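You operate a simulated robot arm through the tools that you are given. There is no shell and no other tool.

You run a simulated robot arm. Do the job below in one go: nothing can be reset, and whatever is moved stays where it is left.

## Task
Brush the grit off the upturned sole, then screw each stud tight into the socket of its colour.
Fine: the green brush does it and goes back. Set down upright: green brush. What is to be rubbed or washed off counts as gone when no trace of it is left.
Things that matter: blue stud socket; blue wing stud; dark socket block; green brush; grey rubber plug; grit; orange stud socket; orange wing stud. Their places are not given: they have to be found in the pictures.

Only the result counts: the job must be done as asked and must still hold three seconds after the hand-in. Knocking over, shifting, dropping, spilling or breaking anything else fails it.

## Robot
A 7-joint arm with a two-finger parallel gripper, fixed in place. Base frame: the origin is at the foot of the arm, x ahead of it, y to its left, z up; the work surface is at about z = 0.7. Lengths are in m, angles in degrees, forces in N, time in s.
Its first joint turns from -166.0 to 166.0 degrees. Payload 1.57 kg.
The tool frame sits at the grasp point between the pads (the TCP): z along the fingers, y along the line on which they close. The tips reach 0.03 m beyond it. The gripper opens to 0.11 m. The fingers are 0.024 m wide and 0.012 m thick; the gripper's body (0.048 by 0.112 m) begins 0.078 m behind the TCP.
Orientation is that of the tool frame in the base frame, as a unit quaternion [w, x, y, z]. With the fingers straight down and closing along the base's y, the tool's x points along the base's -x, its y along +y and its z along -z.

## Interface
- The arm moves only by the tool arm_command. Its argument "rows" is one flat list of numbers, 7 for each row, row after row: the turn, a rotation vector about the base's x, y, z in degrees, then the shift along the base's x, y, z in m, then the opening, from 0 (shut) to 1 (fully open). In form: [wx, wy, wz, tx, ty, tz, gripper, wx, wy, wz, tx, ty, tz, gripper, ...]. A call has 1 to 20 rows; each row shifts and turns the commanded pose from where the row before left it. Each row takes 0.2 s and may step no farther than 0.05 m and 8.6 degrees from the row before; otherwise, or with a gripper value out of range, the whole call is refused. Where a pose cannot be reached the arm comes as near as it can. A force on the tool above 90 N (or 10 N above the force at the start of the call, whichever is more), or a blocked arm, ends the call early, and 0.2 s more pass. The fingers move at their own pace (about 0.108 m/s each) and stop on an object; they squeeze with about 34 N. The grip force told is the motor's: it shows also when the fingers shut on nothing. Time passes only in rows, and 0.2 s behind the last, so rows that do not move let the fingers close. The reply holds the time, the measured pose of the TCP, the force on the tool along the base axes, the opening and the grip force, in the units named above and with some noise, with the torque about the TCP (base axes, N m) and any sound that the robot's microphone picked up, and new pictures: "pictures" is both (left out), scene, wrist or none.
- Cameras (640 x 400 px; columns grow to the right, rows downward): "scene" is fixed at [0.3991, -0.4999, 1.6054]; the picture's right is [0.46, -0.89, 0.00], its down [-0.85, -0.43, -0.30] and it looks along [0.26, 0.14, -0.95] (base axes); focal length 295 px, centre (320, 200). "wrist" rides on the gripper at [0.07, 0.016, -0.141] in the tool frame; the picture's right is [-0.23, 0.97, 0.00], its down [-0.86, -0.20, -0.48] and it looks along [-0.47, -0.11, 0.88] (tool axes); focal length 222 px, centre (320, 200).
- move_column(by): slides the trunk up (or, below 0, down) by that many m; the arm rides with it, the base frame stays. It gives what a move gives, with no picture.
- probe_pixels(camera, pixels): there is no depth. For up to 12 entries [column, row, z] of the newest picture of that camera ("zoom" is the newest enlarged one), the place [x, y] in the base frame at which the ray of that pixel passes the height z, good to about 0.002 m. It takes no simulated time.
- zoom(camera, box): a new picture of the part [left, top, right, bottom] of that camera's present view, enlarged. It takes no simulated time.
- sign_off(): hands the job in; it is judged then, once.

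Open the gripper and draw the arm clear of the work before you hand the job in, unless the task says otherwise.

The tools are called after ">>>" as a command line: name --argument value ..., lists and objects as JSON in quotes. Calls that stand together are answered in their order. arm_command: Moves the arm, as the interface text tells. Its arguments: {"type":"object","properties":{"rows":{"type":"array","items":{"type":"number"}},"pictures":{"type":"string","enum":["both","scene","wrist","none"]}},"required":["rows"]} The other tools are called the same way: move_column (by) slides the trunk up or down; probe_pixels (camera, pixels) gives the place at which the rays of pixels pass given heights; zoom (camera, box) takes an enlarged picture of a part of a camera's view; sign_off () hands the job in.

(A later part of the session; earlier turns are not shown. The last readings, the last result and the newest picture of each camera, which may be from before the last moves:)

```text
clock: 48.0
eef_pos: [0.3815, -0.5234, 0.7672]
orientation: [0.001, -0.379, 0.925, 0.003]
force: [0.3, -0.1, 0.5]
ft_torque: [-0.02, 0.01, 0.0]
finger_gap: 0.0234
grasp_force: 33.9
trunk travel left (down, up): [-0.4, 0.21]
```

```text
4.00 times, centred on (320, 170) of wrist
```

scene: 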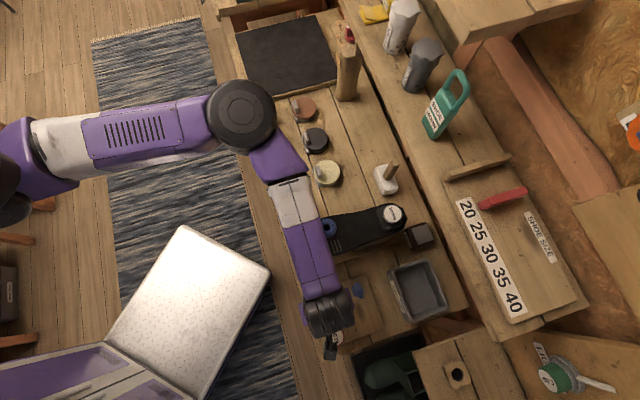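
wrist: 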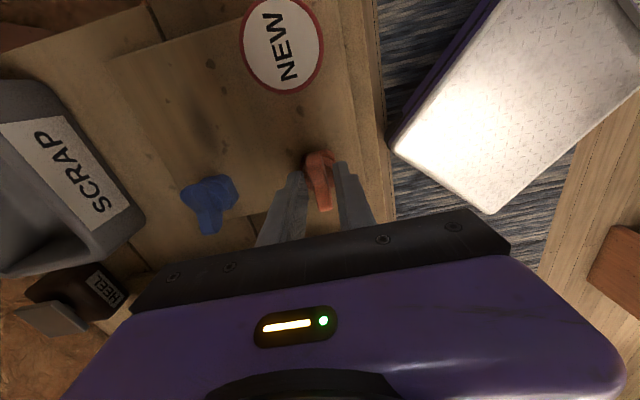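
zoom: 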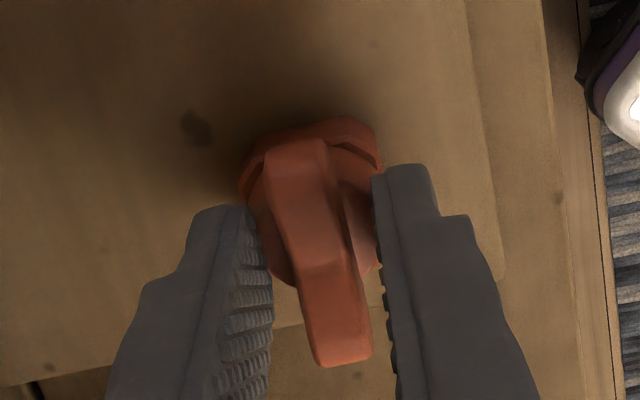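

The gap of 0.0234 m shows that the fingers are still on the tapering hub. I reopen, rise 7 mm and close again higher, on the wing only.

>>> arm_command --rows '[0, 0, 0, 0, 0, 0, 0.32, 0, 0, 0, 0, 0, 0.007, 0.32, 0, 0, 0, 0, 0, 0, 0, 0, 0, 0, 0, 0, 0, 0, 0, 0, 0, 0, 0, 0, 0, 0, 0, 0, 0, 0, 0, 0]' --pictures "wrist"

>>> zoom --camera "wrist" --box '[260, 120, 380, 220]'

```text
clock: 49.4
eef_pos: [0.3806, -0.5232, 0.7756]
orientation: [0.002, -0.378, 0.926, 0.002]
force: [-0.6, -0.7, -0.4]
ft_torque: [0.01, 0.03, 0.02]
finger_gap: 0.0103
grasp_force: 28.2
trunk travel left (down, up): [-0.4, 0.21]
```

wrist: 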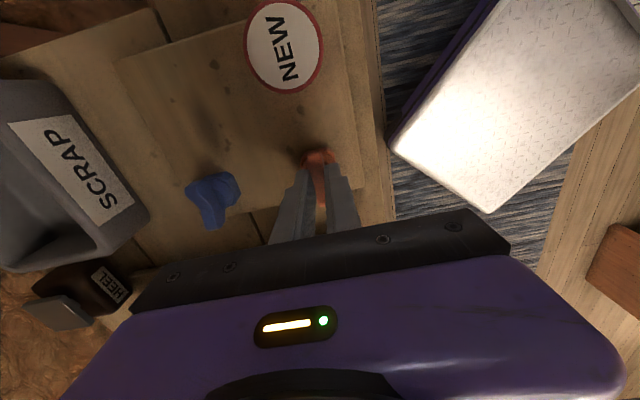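

```text
4.00 times, centred on (320, 170) of wrist
```

zoom: 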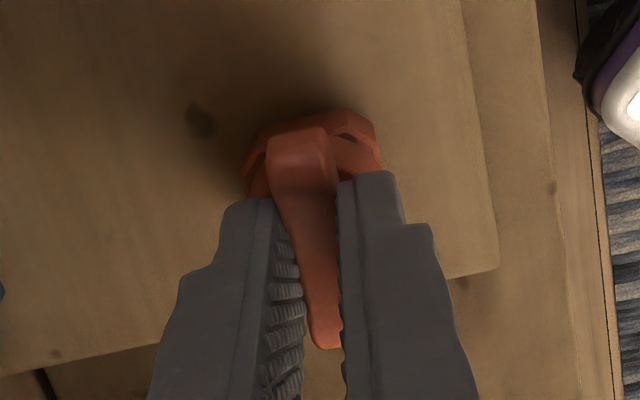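

The gap is now 0.0103 m, i.e. the wing's thickness. For a deeper hold I retry 3 mm lower to see if the wing is still what is clamped.

>>> arm_command --rows '[0, 0, 0, 0, 0, 0, 0.3, 0, 0, 0, 0, 0, -0.003, 0.3, 0, 0, 0, 0, 0, 0, 0, 0, 0, 0, 0, 0, 0, 0, 0, 0, 0, 0, 0, 0, 0, 0, 0, 0, 0, 0, 0, 0]' --pictures "none"

```text
clock: 50.8
eef_pos: [0.3819, -0.5227, 0.7721]
orientation: [0.001, -0.379, 0.926, 0.001]
force: [-0.2, 0.0, 0.6]
ft_torque: [-0.04, -0.03, 0.02]
finger_gap: 0.0105
grasp_force: 28.0
trunk travel left (down, up): [-0.4, 0.21]
```

Still 0.0105 m, so the wing is held more deeply. I lift gently and check.

>>> arm_command --rows '[0, 0, 0, 0, 0, 0, 0, 0, 0, 0, 0, 0, 0.01, 0, 0, 0, 0, 0, 0, 0.02, 0, 0, 0, 0, 0, 0, 0.03, 0]' --pictures "both"

>>> zoom --camera "wrist" --box '[260, 120, 380, 220]'

```text
clock: 51.8
eef_pos: [0.3814, -0.5237, 0.8325]
orientation: [0.001, -0.379, 0.926, 0.002]
force: [0.7, -0.6, -0.1]
ft_torque: [0.01, 0.02, 0.0]
finger_gap: 0.0107
grasp_force: 28.1
trunk travel left (down, up): [-0.4, 0.21]
```

scene: 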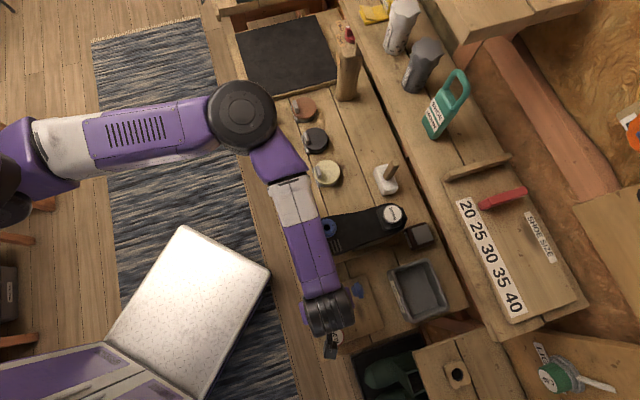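
wrist: 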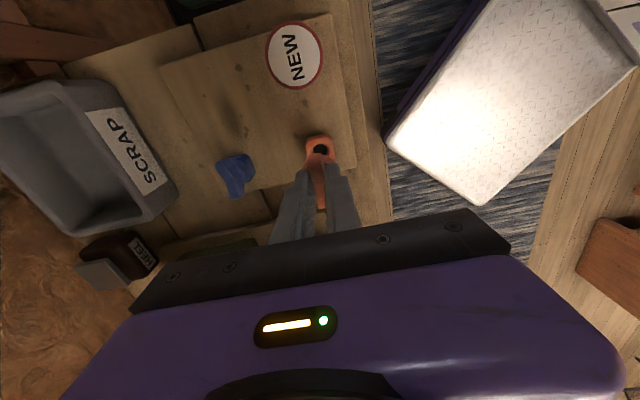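

```text
4.00 times, centred on (320, 170) of wrist
```

zoom: 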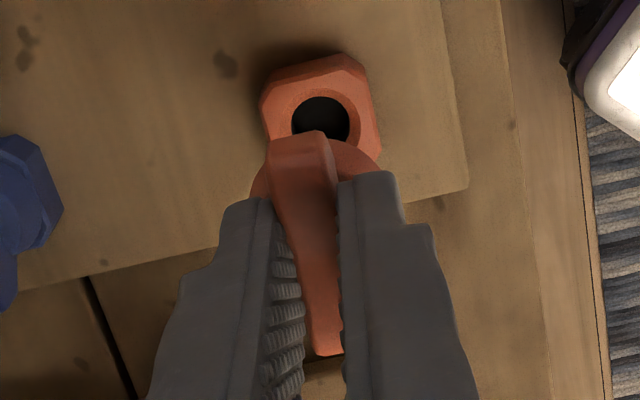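

The stud came out of its square holder and is held by the wing (gap 0.0107). I lift to z≈0.965 and move over the orange socket at (0.480,-0.4445).

>>> probe_pixels --camera "zoom" --pixels '[[321, 120, 0.715], [321, 120, 0.725], [321, 120, 0.735]]'

>>> arm_command --rows '[0, 0, 0, 0, 0, 0.044, 0, 0, 0, 0, 0, 0, 0.044, 0, 0, 0, 0, 0, 0, 0.044, 0, 0, 0, 0, 0.0329, 0.0264, 0, 0, 0, 0, 0, 0.0329, 0.0264, 0, 0, 0, 0, 0, 0.0328, 0.0264, 0, 0, 0, 0, 0, 0, 0, 0, 0]'

```text
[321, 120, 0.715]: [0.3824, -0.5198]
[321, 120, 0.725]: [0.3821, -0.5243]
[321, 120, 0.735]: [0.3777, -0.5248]
```

```text
clock: 53.4
eef_pos: [0.4814, -0.4431, 0.9642]
orientation: [0.0, -0.379, 0.926, 0.002]
force: [0.7, -0.2, -0.4]
ft_torque: [0.02, 0.01, 0.02]
finger_gap: 0.0105
grasp_force: 28.1
trunk travel left (down, up): [-0.4, 0.21]
```

scene: 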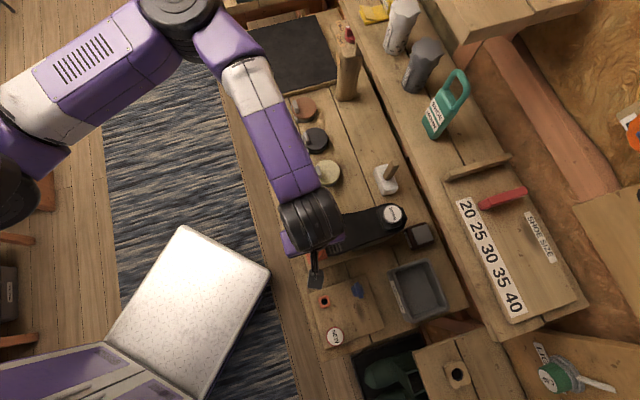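
wrist: 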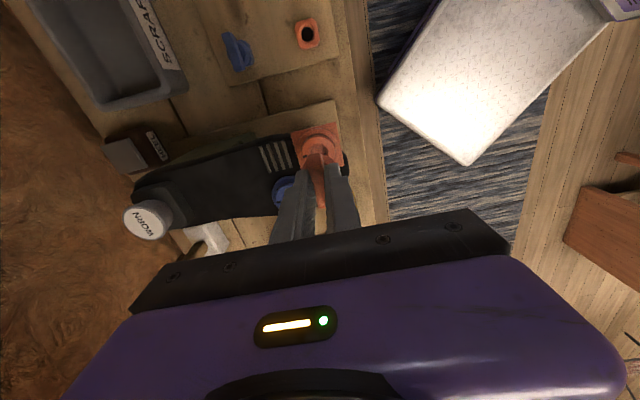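

The stud hangs over the orange socket. I zoom both cameras to compare the alignment.

>>> zoom --camera "wrist" --box '[270, 110, 370, 210]'

>>> zoom --camera "scene" --box '[280, 210, 360, 310]'

```text
4.00 times, centred on (320, 160) of wrist
```

zoom: 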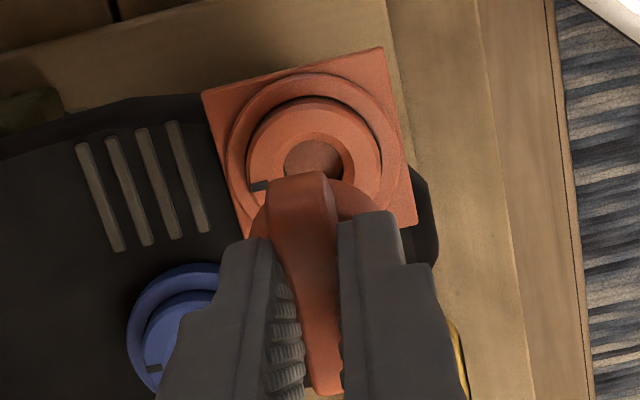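

```text
4.00 times, centred on (320, 260) of scene
```

zoom: 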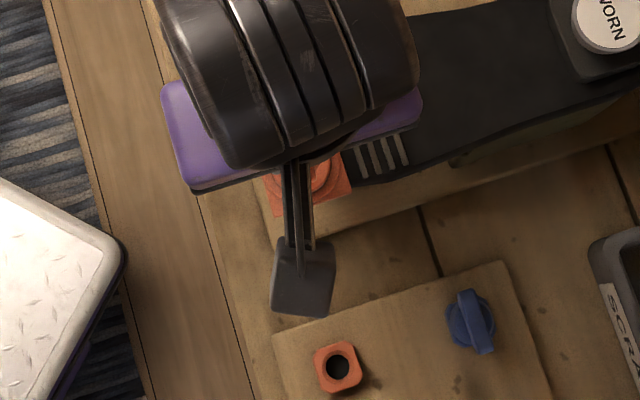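

I probe the visible ring and hole edges of the orange socket in a wrist zoom for a fine estimate of its centre.

>>> zoom --camera "wrist" --box '[270, 110, 370, 172]'

```text
6.40 times, centred on (320, 141) of wrist
```

zoom: 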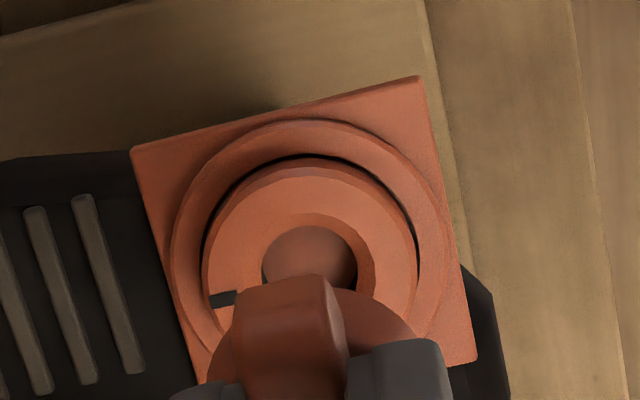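

>>> probe_pixels --camera "zoom" --pixels '[[310, 263, 0.85], [310, 263, 0.855], [310, 263, 0.86], [203, 270, 0.857], [418, 258, 0.857], [310, 160, 0.857], [262, 270, 0.85], [358, 265, 0.85]]'

>>> probe_pixels --camera "scene" --pixels '[[315.6, 251.3, 0.85], [315.6, 251.3, 0.855], [315.6, 251.3, 0.86]]'

```text
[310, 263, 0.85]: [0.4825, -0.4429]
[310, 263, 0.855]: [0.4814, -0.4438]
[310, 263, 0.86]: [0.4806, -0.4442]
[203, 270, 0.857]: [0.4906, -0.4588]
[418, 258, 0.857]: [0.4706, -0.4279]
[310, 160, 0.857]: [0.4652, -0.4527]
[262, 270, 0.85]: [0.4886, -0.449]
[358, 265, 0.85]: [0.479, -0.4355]
```

```text
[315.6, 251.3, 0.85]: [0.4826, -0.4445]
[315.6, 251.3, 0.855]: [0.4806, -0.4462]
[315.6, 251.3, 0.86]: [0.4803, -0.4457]
```

The socket centre is about (0.4812,-0.4442), and the tool is within a millimetre of it. I shift by -1 mm in y and descend in steps toward the socket.

>>> arm_command --rows '[0, 0, 0, 0, -0.001, -0.012, 0, 0, 0, 0, 0, 0, -0.012, 0, 0, 0, 0, 0, 0, -0.008, 0]' --pictures "wrist"

>>> zoom --camera "wrist" --box '[270, 120, 370, 220]'

```text
clock: 54.2
eef_pos: [0.4795, -0.4436, 0.9312]
orientation: [0.0, -0.378, 0.926, 0.002]
force: [0.1, 0.2, 0.4]
ft_torque: [0.02, -0.03, 0.02]
finger_gap: 0.0108
grasp_force: 28.8
trunk travel left (down, up): [-0.4, 0.21]
```

wrist: 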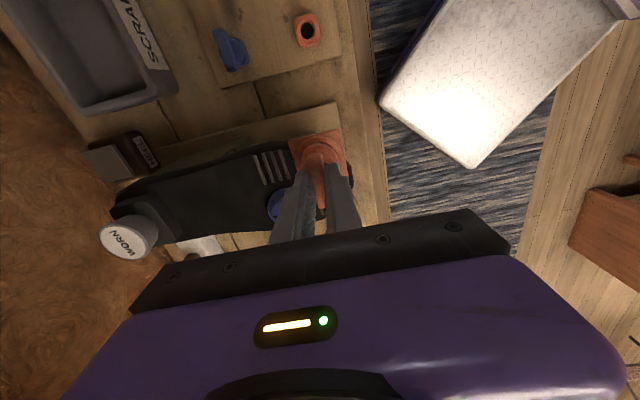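

```text
4.00 times, centred on (320, 170) of wrist
```

zoom: 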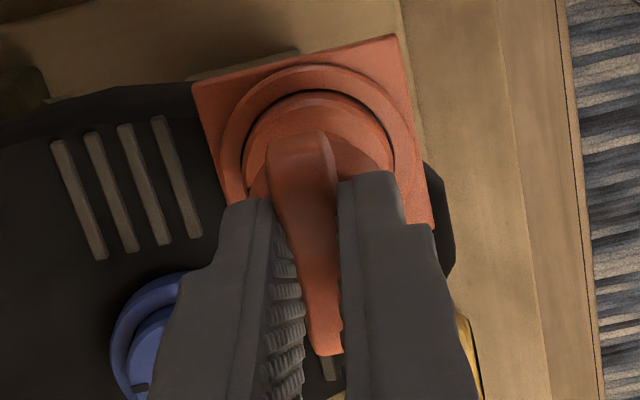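

No contact yet at 0.931 and the hub looks centred over the ring. I continue in 2 mm steps.

>>> arm_command --rows '[0, 0, 0, 0, 0, -0.002, 0, 0, 0, 0, 0, 0, -0.002, 0, 0, 0, 0, 0, 0, -0.002, 0, 0, 0, 0, 0, 0, -0.002, 0, 0, 0, 0, 0, 0, -0.002, 0]' --pictures "none"

```text
clock: 55.4
eef_pos: [0.4809, -0.446, 0.923]
orientation: [0.002, -0.379, 0.926, 0.002]
force: [-0.1, -0.9, 0.2]
ft_torque: [-0.03, 0.0, 0.0]
finger_gap: 0.0103
grasp_force: 28.3
trunk travel left (down, up): [-0.4, 0.21]
```

>>> arm_command --rows '[0, 0, 0, 0, 0, -0.0015, 0, 0, 0, 0, 0, 0, -0.0015, 0, 0, 0, 0, 0, 0, -0.0015, 0, 0, 0, 0, 0, 0, -0.0015, 0]' --pictures "none"

```text
clock: 56.4
eef_pos: [0.4796, -0.4458, 0.9175]
orientation: [0.001, -0.379, 0.926, 0.002]
force: [0.3, -0.3, -0.2]
ft_torque: [0.02, -0.02, -0.01]
finger_gap: 0.0104
grasp_force: 28.5
trunk travel left (down, up): [-0.4, 0.21]
```

>>> arm_command --rows '[0, 0, 0, 0, 0, -0.0015, 0, 0, 0, 0, 0, 0, -0.0015, 0, 0, 0, 0, 0, 0, -0.0015, 0]' --pictures "wrist"

>>> zoom --camera "wrist" --box '[270, 120, 370, 220]'

```text
clock: 57.2
eef_pos: [0.4808, -0.4461, 0.9124]
orientation: [0.001, -0.378, 0.926, 0.003]
force: [0.1, 0.9, -1.1]
ft_torque: [0.02, 0.0, 0.03]
finger_gap: 0.0109
grasp_force: 28.2
trunk travel left (down, up): [-0.4, 0.21]
```

wrist: 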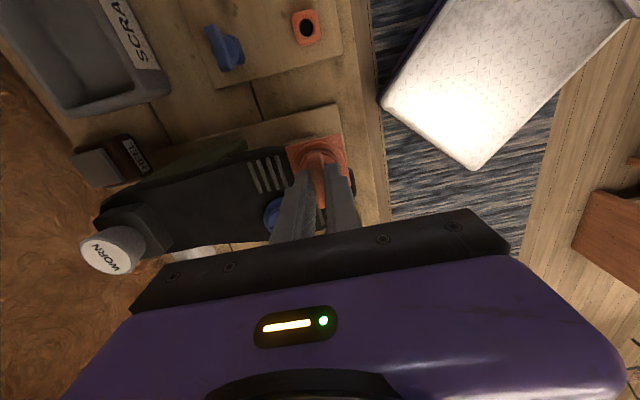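

```text
4.00 times, centred on (320, 170) of wrist
```

zoom: 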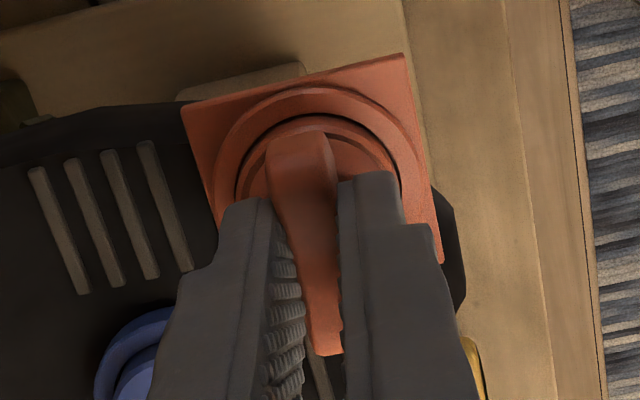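

Still free at 0.912, with the hub concentric with the ring: the shank may already be entering. I continue in 1 mm steps.

>>> arm_command --rows '[0, 0, 0, 0, 0, -0.001, 0, 0, 0, 0, 0, 0, -0.001, 0, 0, 0, 0, 0, 0, -0.001, 0, 0, 0, 0, 0, 0, -0.001, 0]' --pictures "none"

```text
clock: 58.2
eef_pos: [0.4792, -0.4456, 0.9092]
orientation: [0.0, -0.379, 0.925, 0.001]
force: [1.0, 3.0, 17.1]
ft_torque: [0.15, -0.01, 0.0]
finger_gap: 0.0106
grasp_force: 28.8
trunk travel left (down, up): [-0.4, 0.21]
```

Contact at z≈0.909 with 17 N and a small +y side force, so the stud is slightly too far in -y. I ease off 0.7 mm and shift +1 mm in y, then check the forces.

>>> arm_command --rows '[0, 0, 0, 0, 0.001, 0.0007, 0, 0, 0, 0, 0, 0, 0, 0]' --pictures "none"

```text
clock: 58.8
eef_pos: [0.4806, -0.4449, 0.909]
orientation: [0.001, -0.378, 0.926, 0.001]
force: [1.0, -5.7, 14.5]
ft_torque: [-0.15, 0.02, -0.03]
finger_gap: 0.0103
grasp_force: 28.5
trunk travel left (down, up): [-0.4, 0.21]
```

The side force reversed with a 1 mm shift, so the shank is inside the hole and resting on the thread. I recentre by -0.6 mm and start turning clockwise (negative z) under light pressure.

>>> arm_command --rows '[0, 0, 0, 0, -0.0006, 0, 0, 0, 0, -8, 0, 0, 0, 0, 0, 0, -8, 0, 0, -0.0001, 0, 0, 0, -8, 0, 0, -0.0001, 0, 0, 0, -8, 0, 0, -0.0001, 0]' --pictures "wrist"

>>> zoom --camera "wrist" --box '[270, 120, 370, 220]'

```text
clock: 60.0
eef_pos: [0.4789, -0.4446, 0.9081]
orientation: [0.002, -0.108, 0.994, 0.001]
force: [1.3, 0.9, 22.8]
ft_torque: [0.03, -0.06, 0.03]
finger_gap: 0.0106
grasp_force: 28.5
trunk travel left (down, up): [-0.4, 0.21]
```

wrist: 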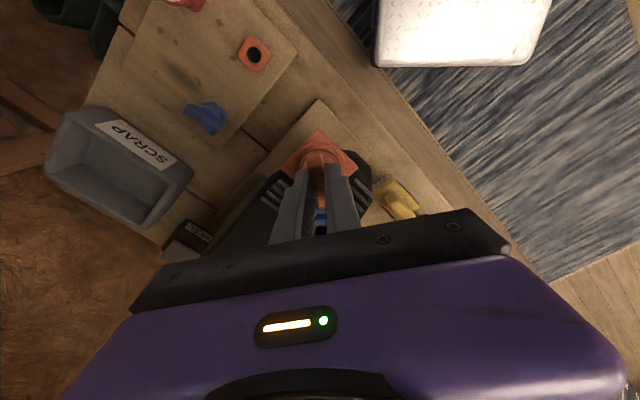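

```text
4.00 times, centred on (320, 170) of wrist
```

zoom: 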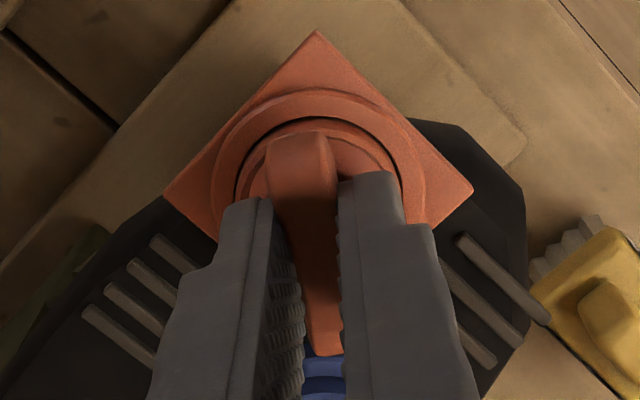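

It turns freely so far (yaw 12°, little torque). I keep turning another 56° and watch z and torque.

>>> arm_command --rows '[0, 0, -8, 0, 0, 0, 0, 0, 0, -8, 0, 0, 0, 0, 0, 0, -8, 0, 0, 0, 0, 0, 0, -8, 0, 0, 0, 0, 0, 0, -8, 0, 0, 0, 0, 0, 0, -8, 0, 0, 0, 0, 0, 0, -8, 0, 0, 0, 0]' --pictures "wrist"

>>> zoom --camera "wrist" --box '[270, 120, 370, 220]'

```text
clock: 61.6
eef_pos: [0.4804, -0.4443, 0.9086]
orientation: [0.003, 0.371, 0.929, 0.002]
force: [9.7, 20.9, 29.5]
ft_torque: [0.7, -0.23, 0.04]
finger_gap: 0.0107
grasp_force: 28.4
trunk travel left (down, up): [-0.4, 0.21]
```

wrist: 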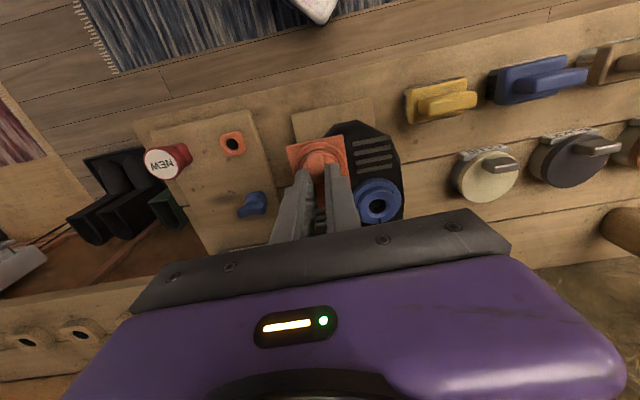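

```text
4.00 times, centred on (320, 170) of wrist
```

zoom: 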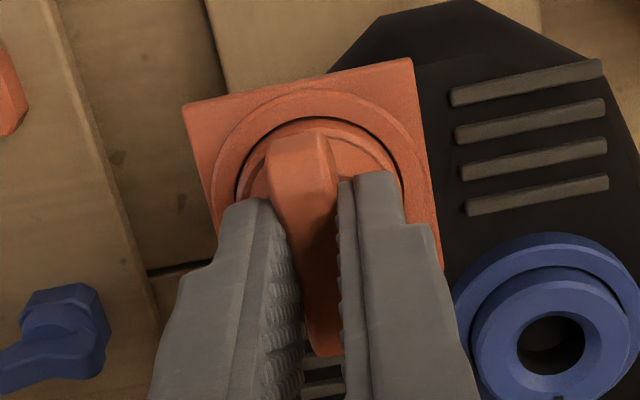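

A side force of about 23 N built up because the stud axis is ~1.6 mm off the tool axis along the wing; no sinking yet. I relieve it by shifting (+0.001,+0.002) and easing up slightly.

>>> arm_command --rows '[0, 0, 0, 0.001, 0.002, 0.001, 0, 0, 0, 0, 0, 0, 0, 0]' --pictures "none"

```text
clock: 62.2
eef_pos: [0.4803, -0.4428, 0.9083]
orientation: [0.003, 0.371, 0.928, 0.001]
force: [8.2, 6.7, 9.1]
ft_torque: [0.23, -0.21, 0.03]
finger_gap: 0.0102
grasp_force: 28.8
trunk travel left (down, up): [-0.4, 0.21]
```

>>> arm_command --rows '[0, 0, 0, 0.001, 0.001, 0, 0, 0, 0, 0, 0, 0, 0, 0]' --pictures "none"

```text
clock: 62.8
eef_pos: [0.4812, -0.444, 0.909]
orientation: [0.002, 0.372, 0.928, 0.001]
force: [0.9, -5.0, -5.3]
ft_torque: [-0.18, -0.04, 0.0]
finger_gap: 0.0104
grasp_force: 28.7
trunk travel left (down, up): [-0.4, 0.21]
```

Now the vertical force is -5 N (the stud holds the tool down), so the thread has engaged. I correct y by -0.6 mm and continue turning clockwise 40° with compensation for the axis offset and a slight follow-down.

>>> arm_command --rows '[0, 0, 0, 0, -0.0006, -0.0004, 0, 0, 0, -8, 0.00023, 8e-05, -0.0001, 0, 0, 0, -8, 0.00024, 4e-05, -0.0001, 0, 0, 0, -8, 0.00024, 1e-05, -0.0001, 0, 0, 0, -8, 0.00024, -3e-05, -0.0001, 0, 0, 0, -8, 0.00024, -6e-05, -0.0001, 0]' --pictures "wrist"

>>> zoom --camera "wrist" --box '[270, 120, 370, 220]'

```text
clock: 64.2
eef_pos: [0.4828, -0.4446, 0.9089]
orientation: [0.003, 0.665, 0.747, 0.0]
force: [-6.2, -15.3, 6.8]
ft_torque: [-0.42, 0.15, 2.13]
finger_gap: 0.0251
grasp_force: 34.1
trunk travel left (down, up): [-0.4, 0.21]
```

wrist: 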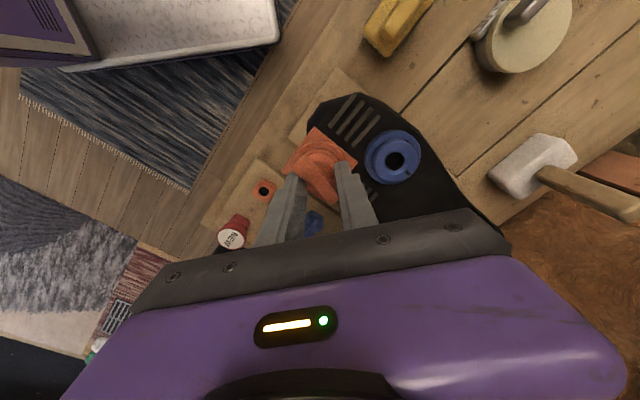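

```text
4.00 times, centred on (320, 170) of wrist
```

zoom: 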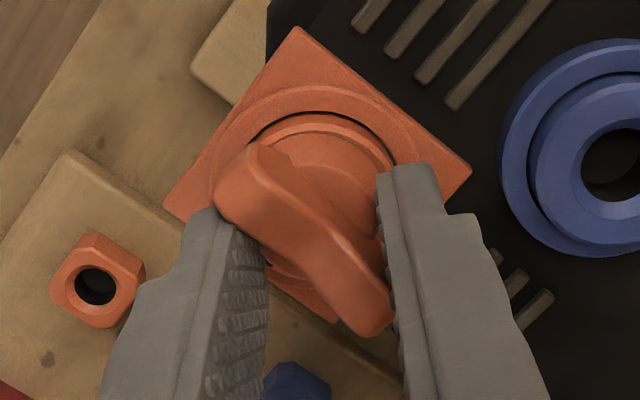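

The fingers have slipped round the wing (gap 0.025, torque 2.1 N·m), so the stud resists strongly after about 100° of turn. I open and rise a little to inspect how it sits.

>>> arm_command --rows '[0, 0, 0, 0, 0, 0, 0.45, 0, 0, 0, 0, 0, 0, 0.45, 0, 0, 0, 0, 0, 0.03, 0.45, 0, 0, 0, 0, 0, 0.03, 0.45]'

>>> zoom --camera "wrist" --box '[270, 110, 370, 180]'

>>> zoom --camera "scene" --box '[280, 210, 360, 270]'

```text
clock: 65.2
eef_pos: [0.4822, -0.4416, 0.9688]
orientation: [0.002, 0.666, 0.746, 0.0]
force: [-0.2, 0.1, 0.3]
ft_torque: [0.01, 0.02, -0.02]
finger_gap: 0.0493
grasp_force: 0.1
trunk travel left (down, up): [-0.4, 0.21]
```

scene: 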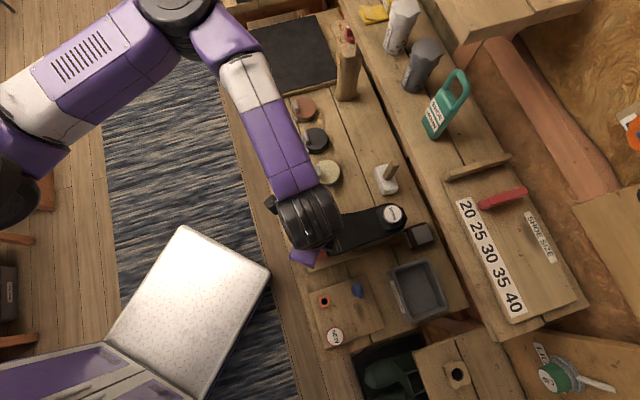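
wrist: 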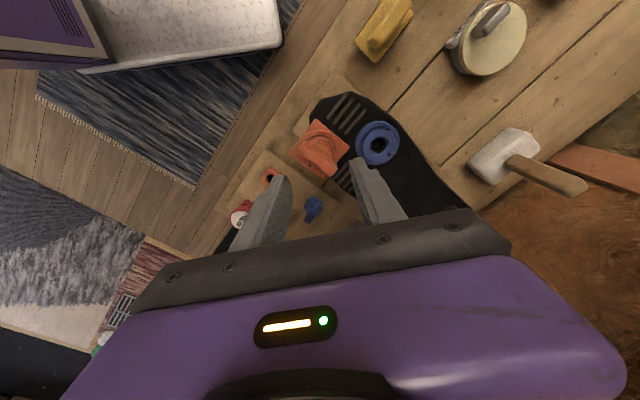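

```text
5.71 times, centred on (320, 145) of wrist
```

zoom: 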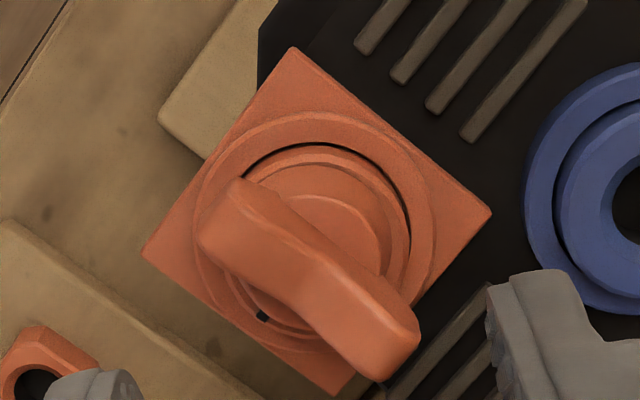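

```text
6.67 times, centred on (320, 240) of scene
```

zoom: 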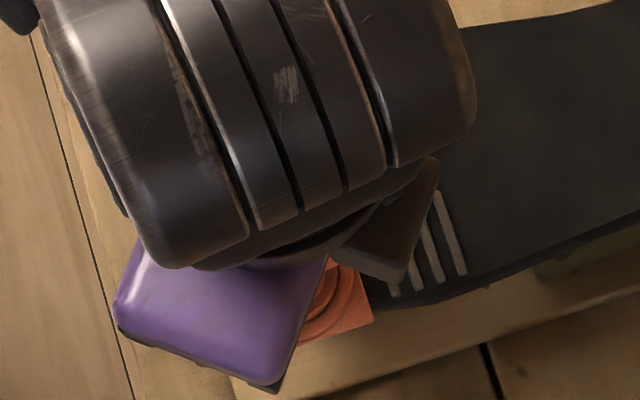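

The orange stud now sits in the socket with the hub inside the ring. I probe the wing's ends to get its exact angle and position for regripping.

>>> probe_pixels --camera "wrist" --pixels '[[302.1, 148.9, 0.89], [333.1, 170.4, 0.89], [302.1, 148.9, 0.88], [333.1, 170.4, 0.88], [317.6, 159.7, 0.885]]'

```text
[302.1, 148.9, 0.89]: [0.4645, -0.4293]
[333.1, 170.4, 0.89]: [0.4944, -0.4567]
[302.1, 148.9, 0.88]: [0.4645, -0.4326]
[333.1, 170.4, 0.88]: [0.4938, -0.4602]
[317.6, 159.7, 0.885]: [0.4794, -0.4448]
```

The wing lies at about -43°. The dark notch seems to have moved relative to before, so I look closer at the socket ring.

>>> zoom --camera "wrist" --box '[295, 125, 345, 175]'

```text
8.00 times, centred on (320, 150) of wrist
```

zoom: 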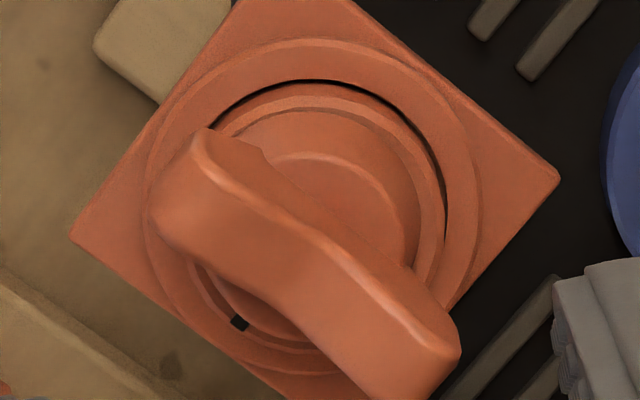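

The ring with its notch turned together with the stud (about -95° from its start), so the socket insert turns until it stops. I regrip along the wing at yaw -43.5° to verify it is against its stop with a firm extra twist.

>>> arm_command --rows '[0, 0, 8, 0, 0, 0, 0.35, 0, 0, 8, 0, 0, 0, 0.35, 0, 0, 8, 0, 0, 0, 0.35, 0, 0, 8, 0, 0, 0, 0.35, 0, 0, 8, 0, 0, 0, 0.35]'

>>> zoom --camera "wrist" --box '[280, 110, 360, 190]'

```text
clock: 66.4
eef_pos: [0.4827, -0.4436, 0.969]
orientation: [0.001, 0.37, 0.929, 0.002]
force: [0.0, -0.1, -0.1]
ft_torque: [-0.01, -0.01, -0.02]
finger_gap: 0.0384
grasp_force: 0.0
trunk travel left (down, up): [-0.4, 0.21]
```

scene: 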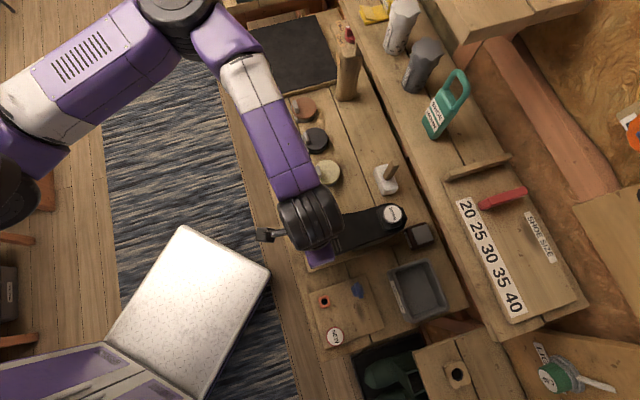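
wrist: 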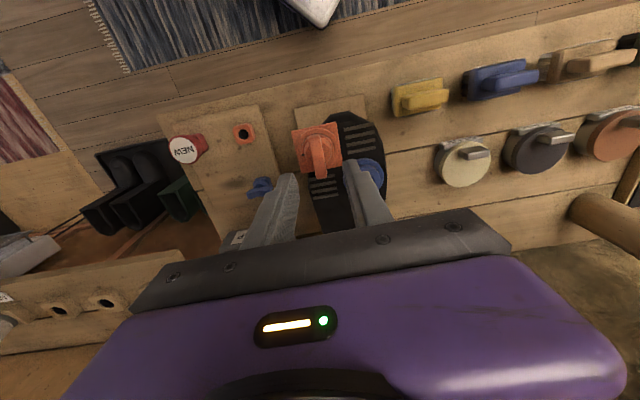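

```text
5.00 times, centred on (320, 150) of wrist
```

zoom: 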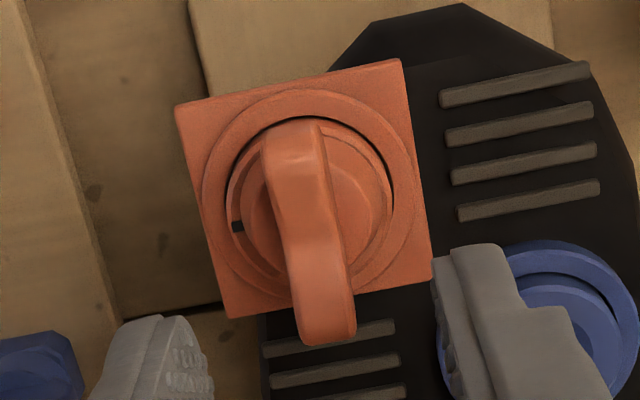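

The wing is nearly aligned (≈-46.7°). I probe the ring centre and wing centre from here.

>>> probe_pixels --camera "zoom" --pixels '[[311, 204, 0.857], [292, 150, 0.888], [326, 325, 0.888], [309, 238, 0.888], [238, 226, 0.857]]'

```text
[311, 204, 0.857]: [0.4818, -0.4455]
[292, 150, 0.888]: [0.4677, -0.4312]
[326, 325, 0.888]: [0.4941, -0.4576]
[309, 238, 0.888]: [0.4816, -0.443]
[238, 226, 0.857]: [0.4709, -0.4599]
```

Wing angle is -45° and the notch has turned by 90°, a plausible end stop. I regrip to verify with a firm twist: centre, descend to 0.9085 and close.

>>> arm_command --rows '[0, 0, -2, -0.0015, -0.0006, -0.03, 0.3, 0, 0, 0, 0, 0, -0.02, 0.3, 0, 0, 0, 0, 0, -0.0105, 0.3, 0, 0, 0, 0, 0, 0, 0, 0, 0, 0, 0, 0, 0, 0, 0, 0, 0, 0, 0, 0, 0]' --pictures "wrist"

>>> zoom --camera "wrist" --box '[270, 120, 370, 220]'

```text
clock: 67.8
eef_pos: [0.4809, -0.4433, 0.9099]
orientation: [0.004, 0.387, 0.922, 0.0]
force: [3.0, 3.0, 28.0]
ft_torque: [0.13, -0.05, -0.01]
finger_gap: 0.0104
grasp_force: 29.0
trunk travel left (down, up): [-0.4, 0.21]
```

wrist: 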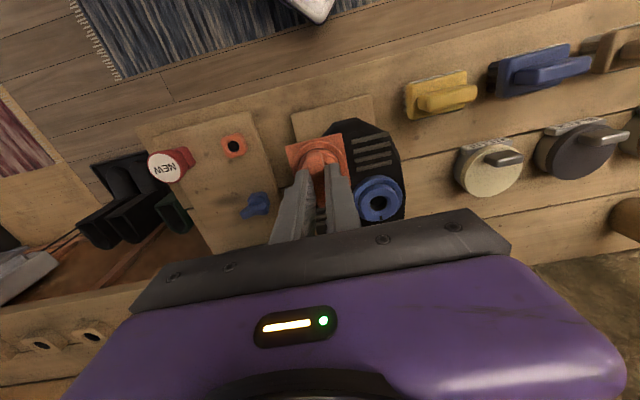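

```text
4.00 times, centred on (320, 170) of wrist
```

zoom: 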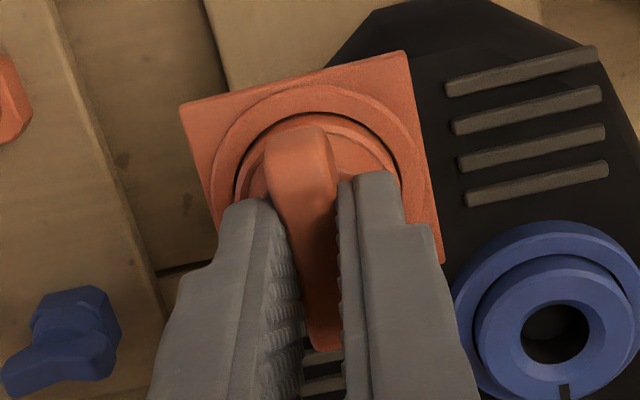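

The grip closed on the wing (0.0104 m), with some upward force from the tips touching the hub. Before twisting, I check the seating height by comparing the holder and the socket; I zoom in on the empty orange holder in the wrist view and probe.

>>> zoom --camera "wrist" --box '[210, 125, 258, 165]'

>>> zoom --camera "scene" --box '[304, 285, 344, 315]'

```text
10.00 times, centred on (234, 145) of wrist
```

zoom: 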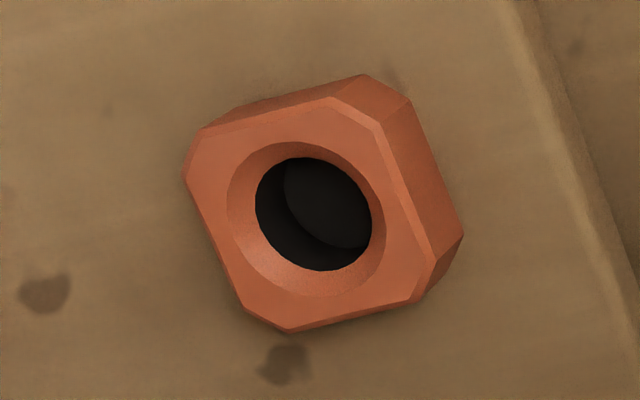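

```text
13.33 times, centred on (324, 300) of scene
```

zoom: 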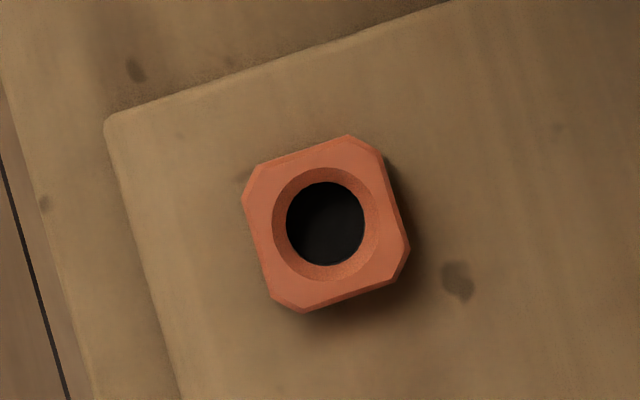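

>>> probe_pixels --camera "wrist" --pixels '[[232.6, 146.8, 0.71], [232.6, 146.8, 0.72], [232.6, 146.8, 0.73], [232.6, 146.8, 0.74], [232.6, 146.8, 0.75]]'

>>> probe_pixels --camera "scene" --pixels '[[324.45, 301.65, 0.71], [324.45, 301.65, 0.73], [324.45, 301.65, 0.75]]'

```text
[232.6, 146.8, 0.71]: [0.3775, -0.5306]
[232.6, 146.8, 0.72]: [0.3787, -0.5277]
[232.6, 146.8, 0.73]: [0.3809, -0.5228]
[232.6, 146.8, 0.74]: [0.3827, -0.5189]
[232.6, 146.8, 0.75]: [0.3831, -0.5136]
```

```text
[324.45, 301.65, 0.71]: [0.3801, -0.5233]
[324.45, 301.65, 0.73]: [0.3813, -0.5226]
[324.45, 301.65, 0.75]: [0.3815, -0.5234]
```

The holder top is at z≈0.730, so I can later compare seating heights. Now, with the wing gripped, I ease up 1 mm and twist -8° to see if the stop is firm.

>>> arm_command --rows '[0, 0, 0, 0, 0, 0.0013, 0, 0, 0, -4, 0, 0, 0, 0, 0, 0, -4, 0, 0, 0, 0, 0, 0, 0, 0, 0, 0, 0]' --pictures "wrist"

>>> zoom --camera "wrist" --box '[270, 120, 370, 220]'

```text
clock: 68.8
eef_pos: [0.4809, -0.4431, 0.9094]
orientation: [0.002, 0.451, 0.893, 0.001]
force: [2.6, -4.9, 13.4]
ft_torque: [-0.22, -0.13, 0.77]
finger_gap: 0.0123
grasp_force: 29.8
trunk travel left (down, up): [-0.4, 0.21]
```

wrist: 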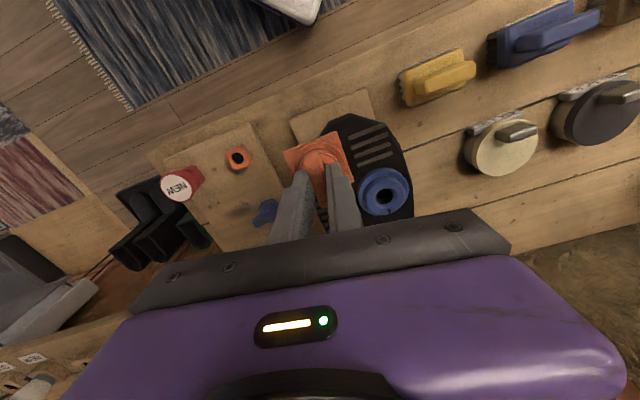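

```text
4.00 times, centred on (320, 170) of wrist
```

zoom: 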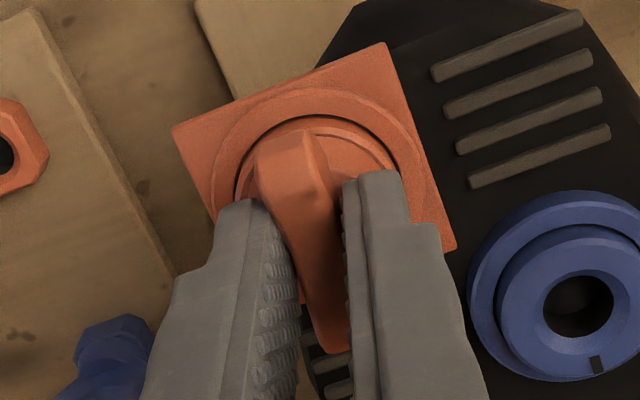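

The stud does not turn any further: torque rises to 0.77 N·m while the wing stays put, so it is firmly against its stop. I untwist the tool, release, rise, and move away to view it with the scene camera.

>>> arm_command --rows '[0, 0, 8, 0, 0, 0, 0, 0, 0, 0, 0, 0, 0, 0.45, 0, 0, 0, 0, 0, 0, 0.45, 0, 0, 0, 0, 0, 0.03, 0.45, 0, 0, 0, 0, 0, 0.04, 0.45, 0, 0, 8, -0.01, -0.038, 0.02, 0.45, 0, 0, 8, -0.01, -0.04, 0, 0.45, 0, 0, 8, -0.01, -0.04, 0, 0.45, 0, 0, 8, -0.01, -0.038, 0, 0.45]'

>>> zoom --camera "scene" --box '[285, 215, 349, 265]'

>>> zoom --camera "wrist" --box '[260, 120, 420, 220]'

```text
clock: 70.8
eef_pos: [0.4414, -0.5984, 0.9991]
orientation: [0.001, 0.116, 0.993, 0.001]
force: [0.5, 0.5, 0.3]
ft_torque: [-0.02, 0.05, 0.03]
finger_gap: 0.0494
grasp_force: 0.0
trunk travel left (down, up): [-0.4, 0.21]
```

scene: 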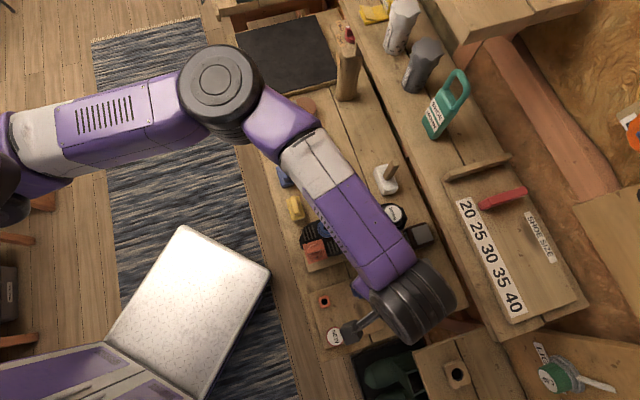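
wrist: 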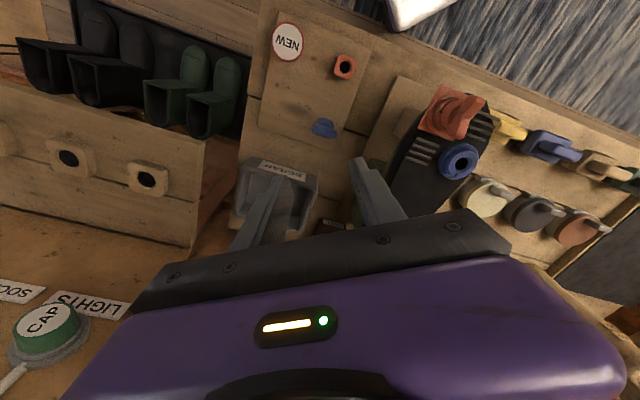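

```text
8.00 times, centred on (317, 240) of scene
```

zoom: 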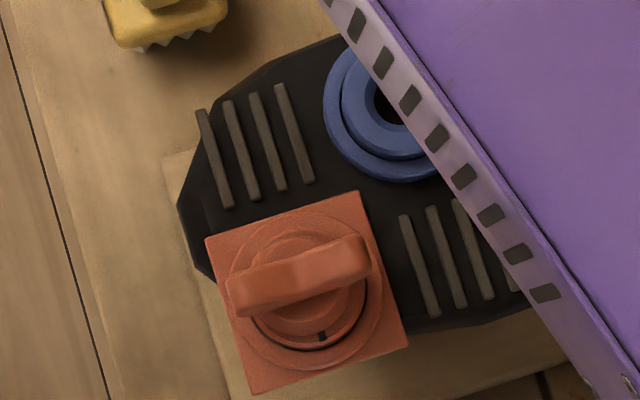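

```text
4.00 times, centred on (340, 170) of wrist
```

zoom: 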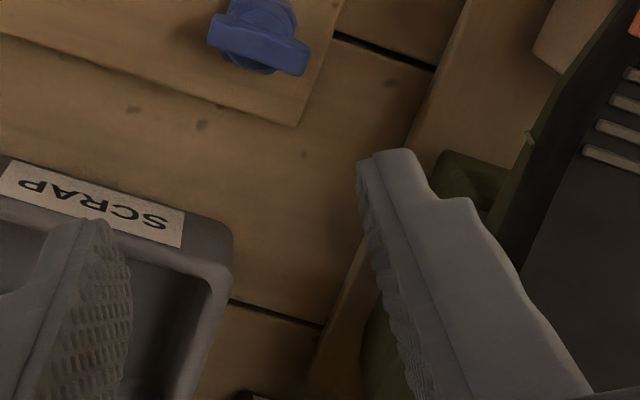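

I zoom the wrist view, which now shows the orange stud at (455,115) from the side, and also the blue stud at (325,128).

>>> zoom --camera "wrist" --box '[415, 80, 495, 180]'

>>> zoom --camera "wrist" --box '[295, 105, 355, 150]'

```text
4.00 times, centred on (455, 130) of wrist
```

zoom: 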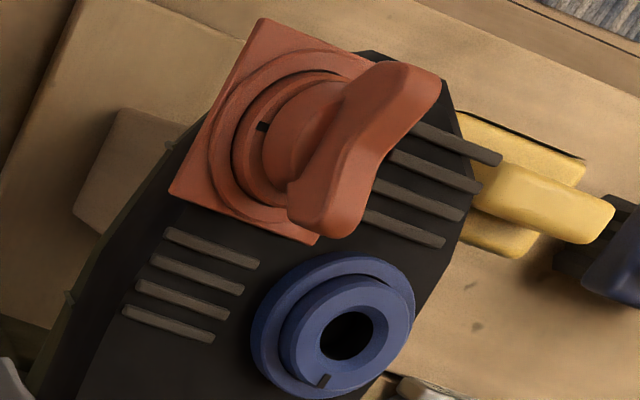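

```text
8.89 times, centred on (325, 128) of wrist
```

zoom: 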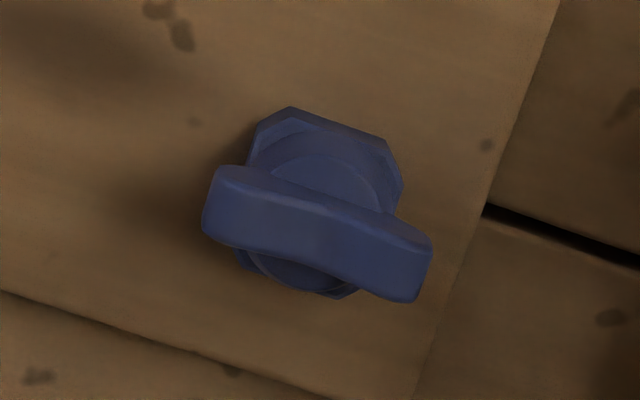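

The stud's hub looks seated on the ring. I triangulate the wing top (scene (314.5,249.4), wrist (465,118.8)) to get its height for reference, and also the blue stud's wing.

>>> probe_pixels --camera "scene" --pixels '[[314.5, 249.4, 0.88], [314.5, 249.4, 0.89], [314.5, 249.4, 0.9]]'

>>> probe_pixels --camera "wrist" --pixels '[[465, 118.8, 0.88], [465, 118.8, 0.89], [465, 118.8, 0.9], [314.5, 125.0, 0.757], [333.5, 135.5, 0.757], [324, 130.3, 0.757], [441, 111.7, 0.857]]'

```text
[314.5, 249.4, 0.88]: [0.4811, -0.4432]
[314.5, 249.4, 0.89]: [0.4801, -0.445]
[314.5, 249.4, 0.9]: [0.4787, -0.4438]
```

```text
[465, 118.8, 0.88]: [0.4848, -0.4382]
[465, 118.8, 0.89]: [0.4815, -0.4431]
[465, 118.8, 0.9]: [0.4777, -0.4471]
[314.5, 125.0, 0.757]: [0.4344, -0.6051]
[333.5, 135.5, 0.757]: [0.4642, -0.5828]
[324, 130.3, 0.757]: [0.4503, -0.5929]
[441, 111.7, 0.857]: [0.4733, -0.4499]
```

Wing top is at ≈0.893 there. Now the blue stud: I turn back to yaw 44.5° and move above it at (0.4505,-0.594), z≈0.84.

>>> arm_command --rows '[0, 0, 8.25, 0.0013, 0.0006, -0.022, 0.4, 0, 0, 8.25, 0.0013, 0.0006, -0.022, 0.4, 0, 0, 8.25, 0.0013, 0.0006, -0.022, 0.4, 0, 0, 8.25, 0.0013, 0.0006, -0.022, 0.4, 0, 0, 8.25, 0.0013, 0.0006, -0.022, 0.4, 0, 0, 8.25, 0.0013, 0.0006, -0.022, 0.4, 0, 0, 8.25, 0.0013, 0.0006, -0.022, 0.4, 0, 0, 0, 0, 0, 0, 0.4]'

>>> zoom --camera "wrist" --box '[270, 110, 370, 190]'

>>> zoom --camera "scene" --box '[290, 200, 370, 270]'

```text
clock: 72.6
eef_pos: [0.4508, -0.596, 0.8462]
orientation: [0.001, -0.376, 0.926, 0.002]
force: [0.5, 0.5, -0.7]
ft_torque: [0.02, -0.03, 0.03]
finger_gap: 0.0441
grasp_force: 0.1
trunk travel left (down, up): [-0.4, 0.21]
```

scene: 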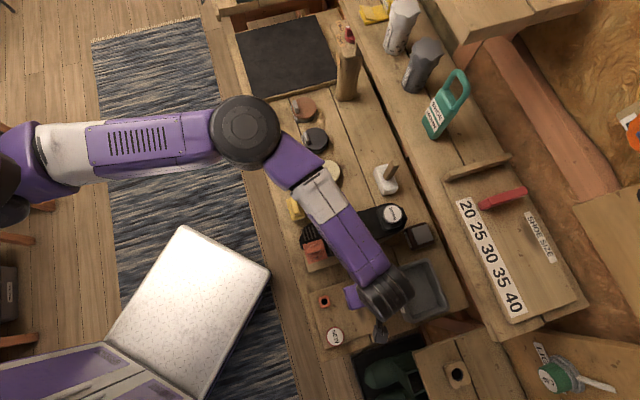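
wrist: 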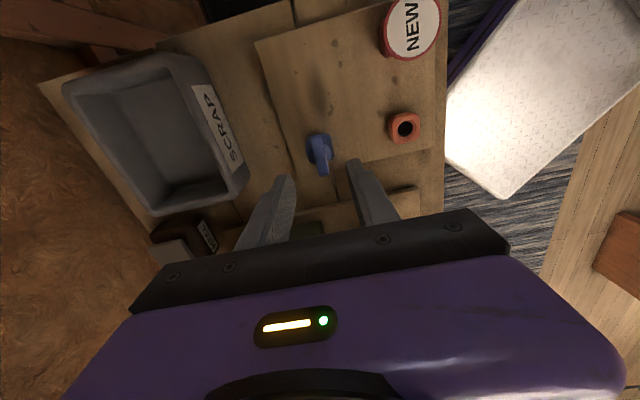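

```text
5.00 times, centred on (320, 150) of wrist
```

zoom: 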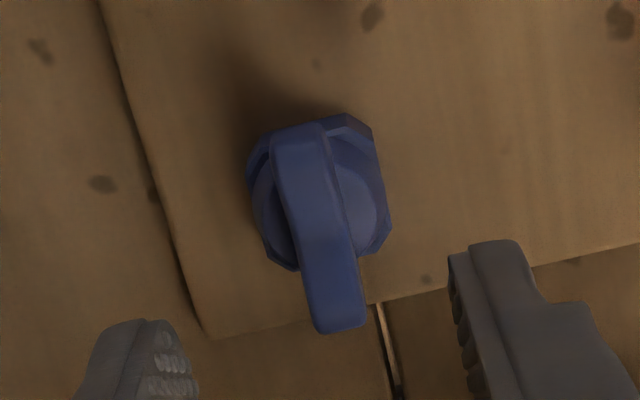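

```text
5.71 times, centred on (330, 235) of scene
```

zoom: 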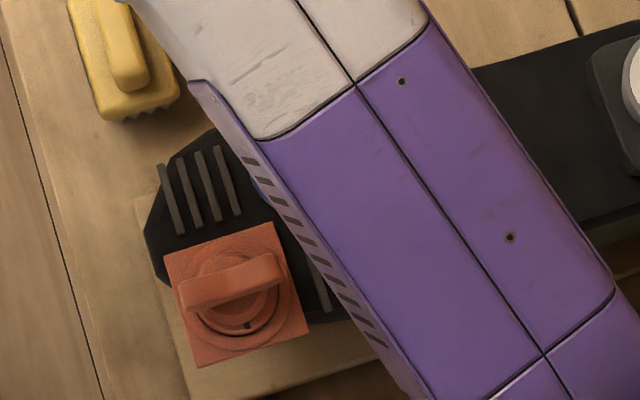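

>>> probe_pixels --camera "wrist" --pixels '[[315.4, 138.0, 0.757], [323.4, 174.0, 0.757], [319.4, 156.0, 0.757], [319.4, 156.0, 0.75], [319.4, 149.0, 0.73], [319.4, 156.0, 0.765]]'

```text
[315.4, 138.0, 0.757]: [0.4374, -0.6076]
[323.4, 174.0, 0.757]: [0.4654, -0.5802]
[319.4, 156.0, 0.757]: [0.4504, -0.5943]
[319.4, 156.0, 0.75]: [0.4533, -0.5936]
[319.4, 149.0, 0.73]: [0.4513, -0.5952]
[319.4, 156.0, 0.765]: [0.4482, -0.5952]
```

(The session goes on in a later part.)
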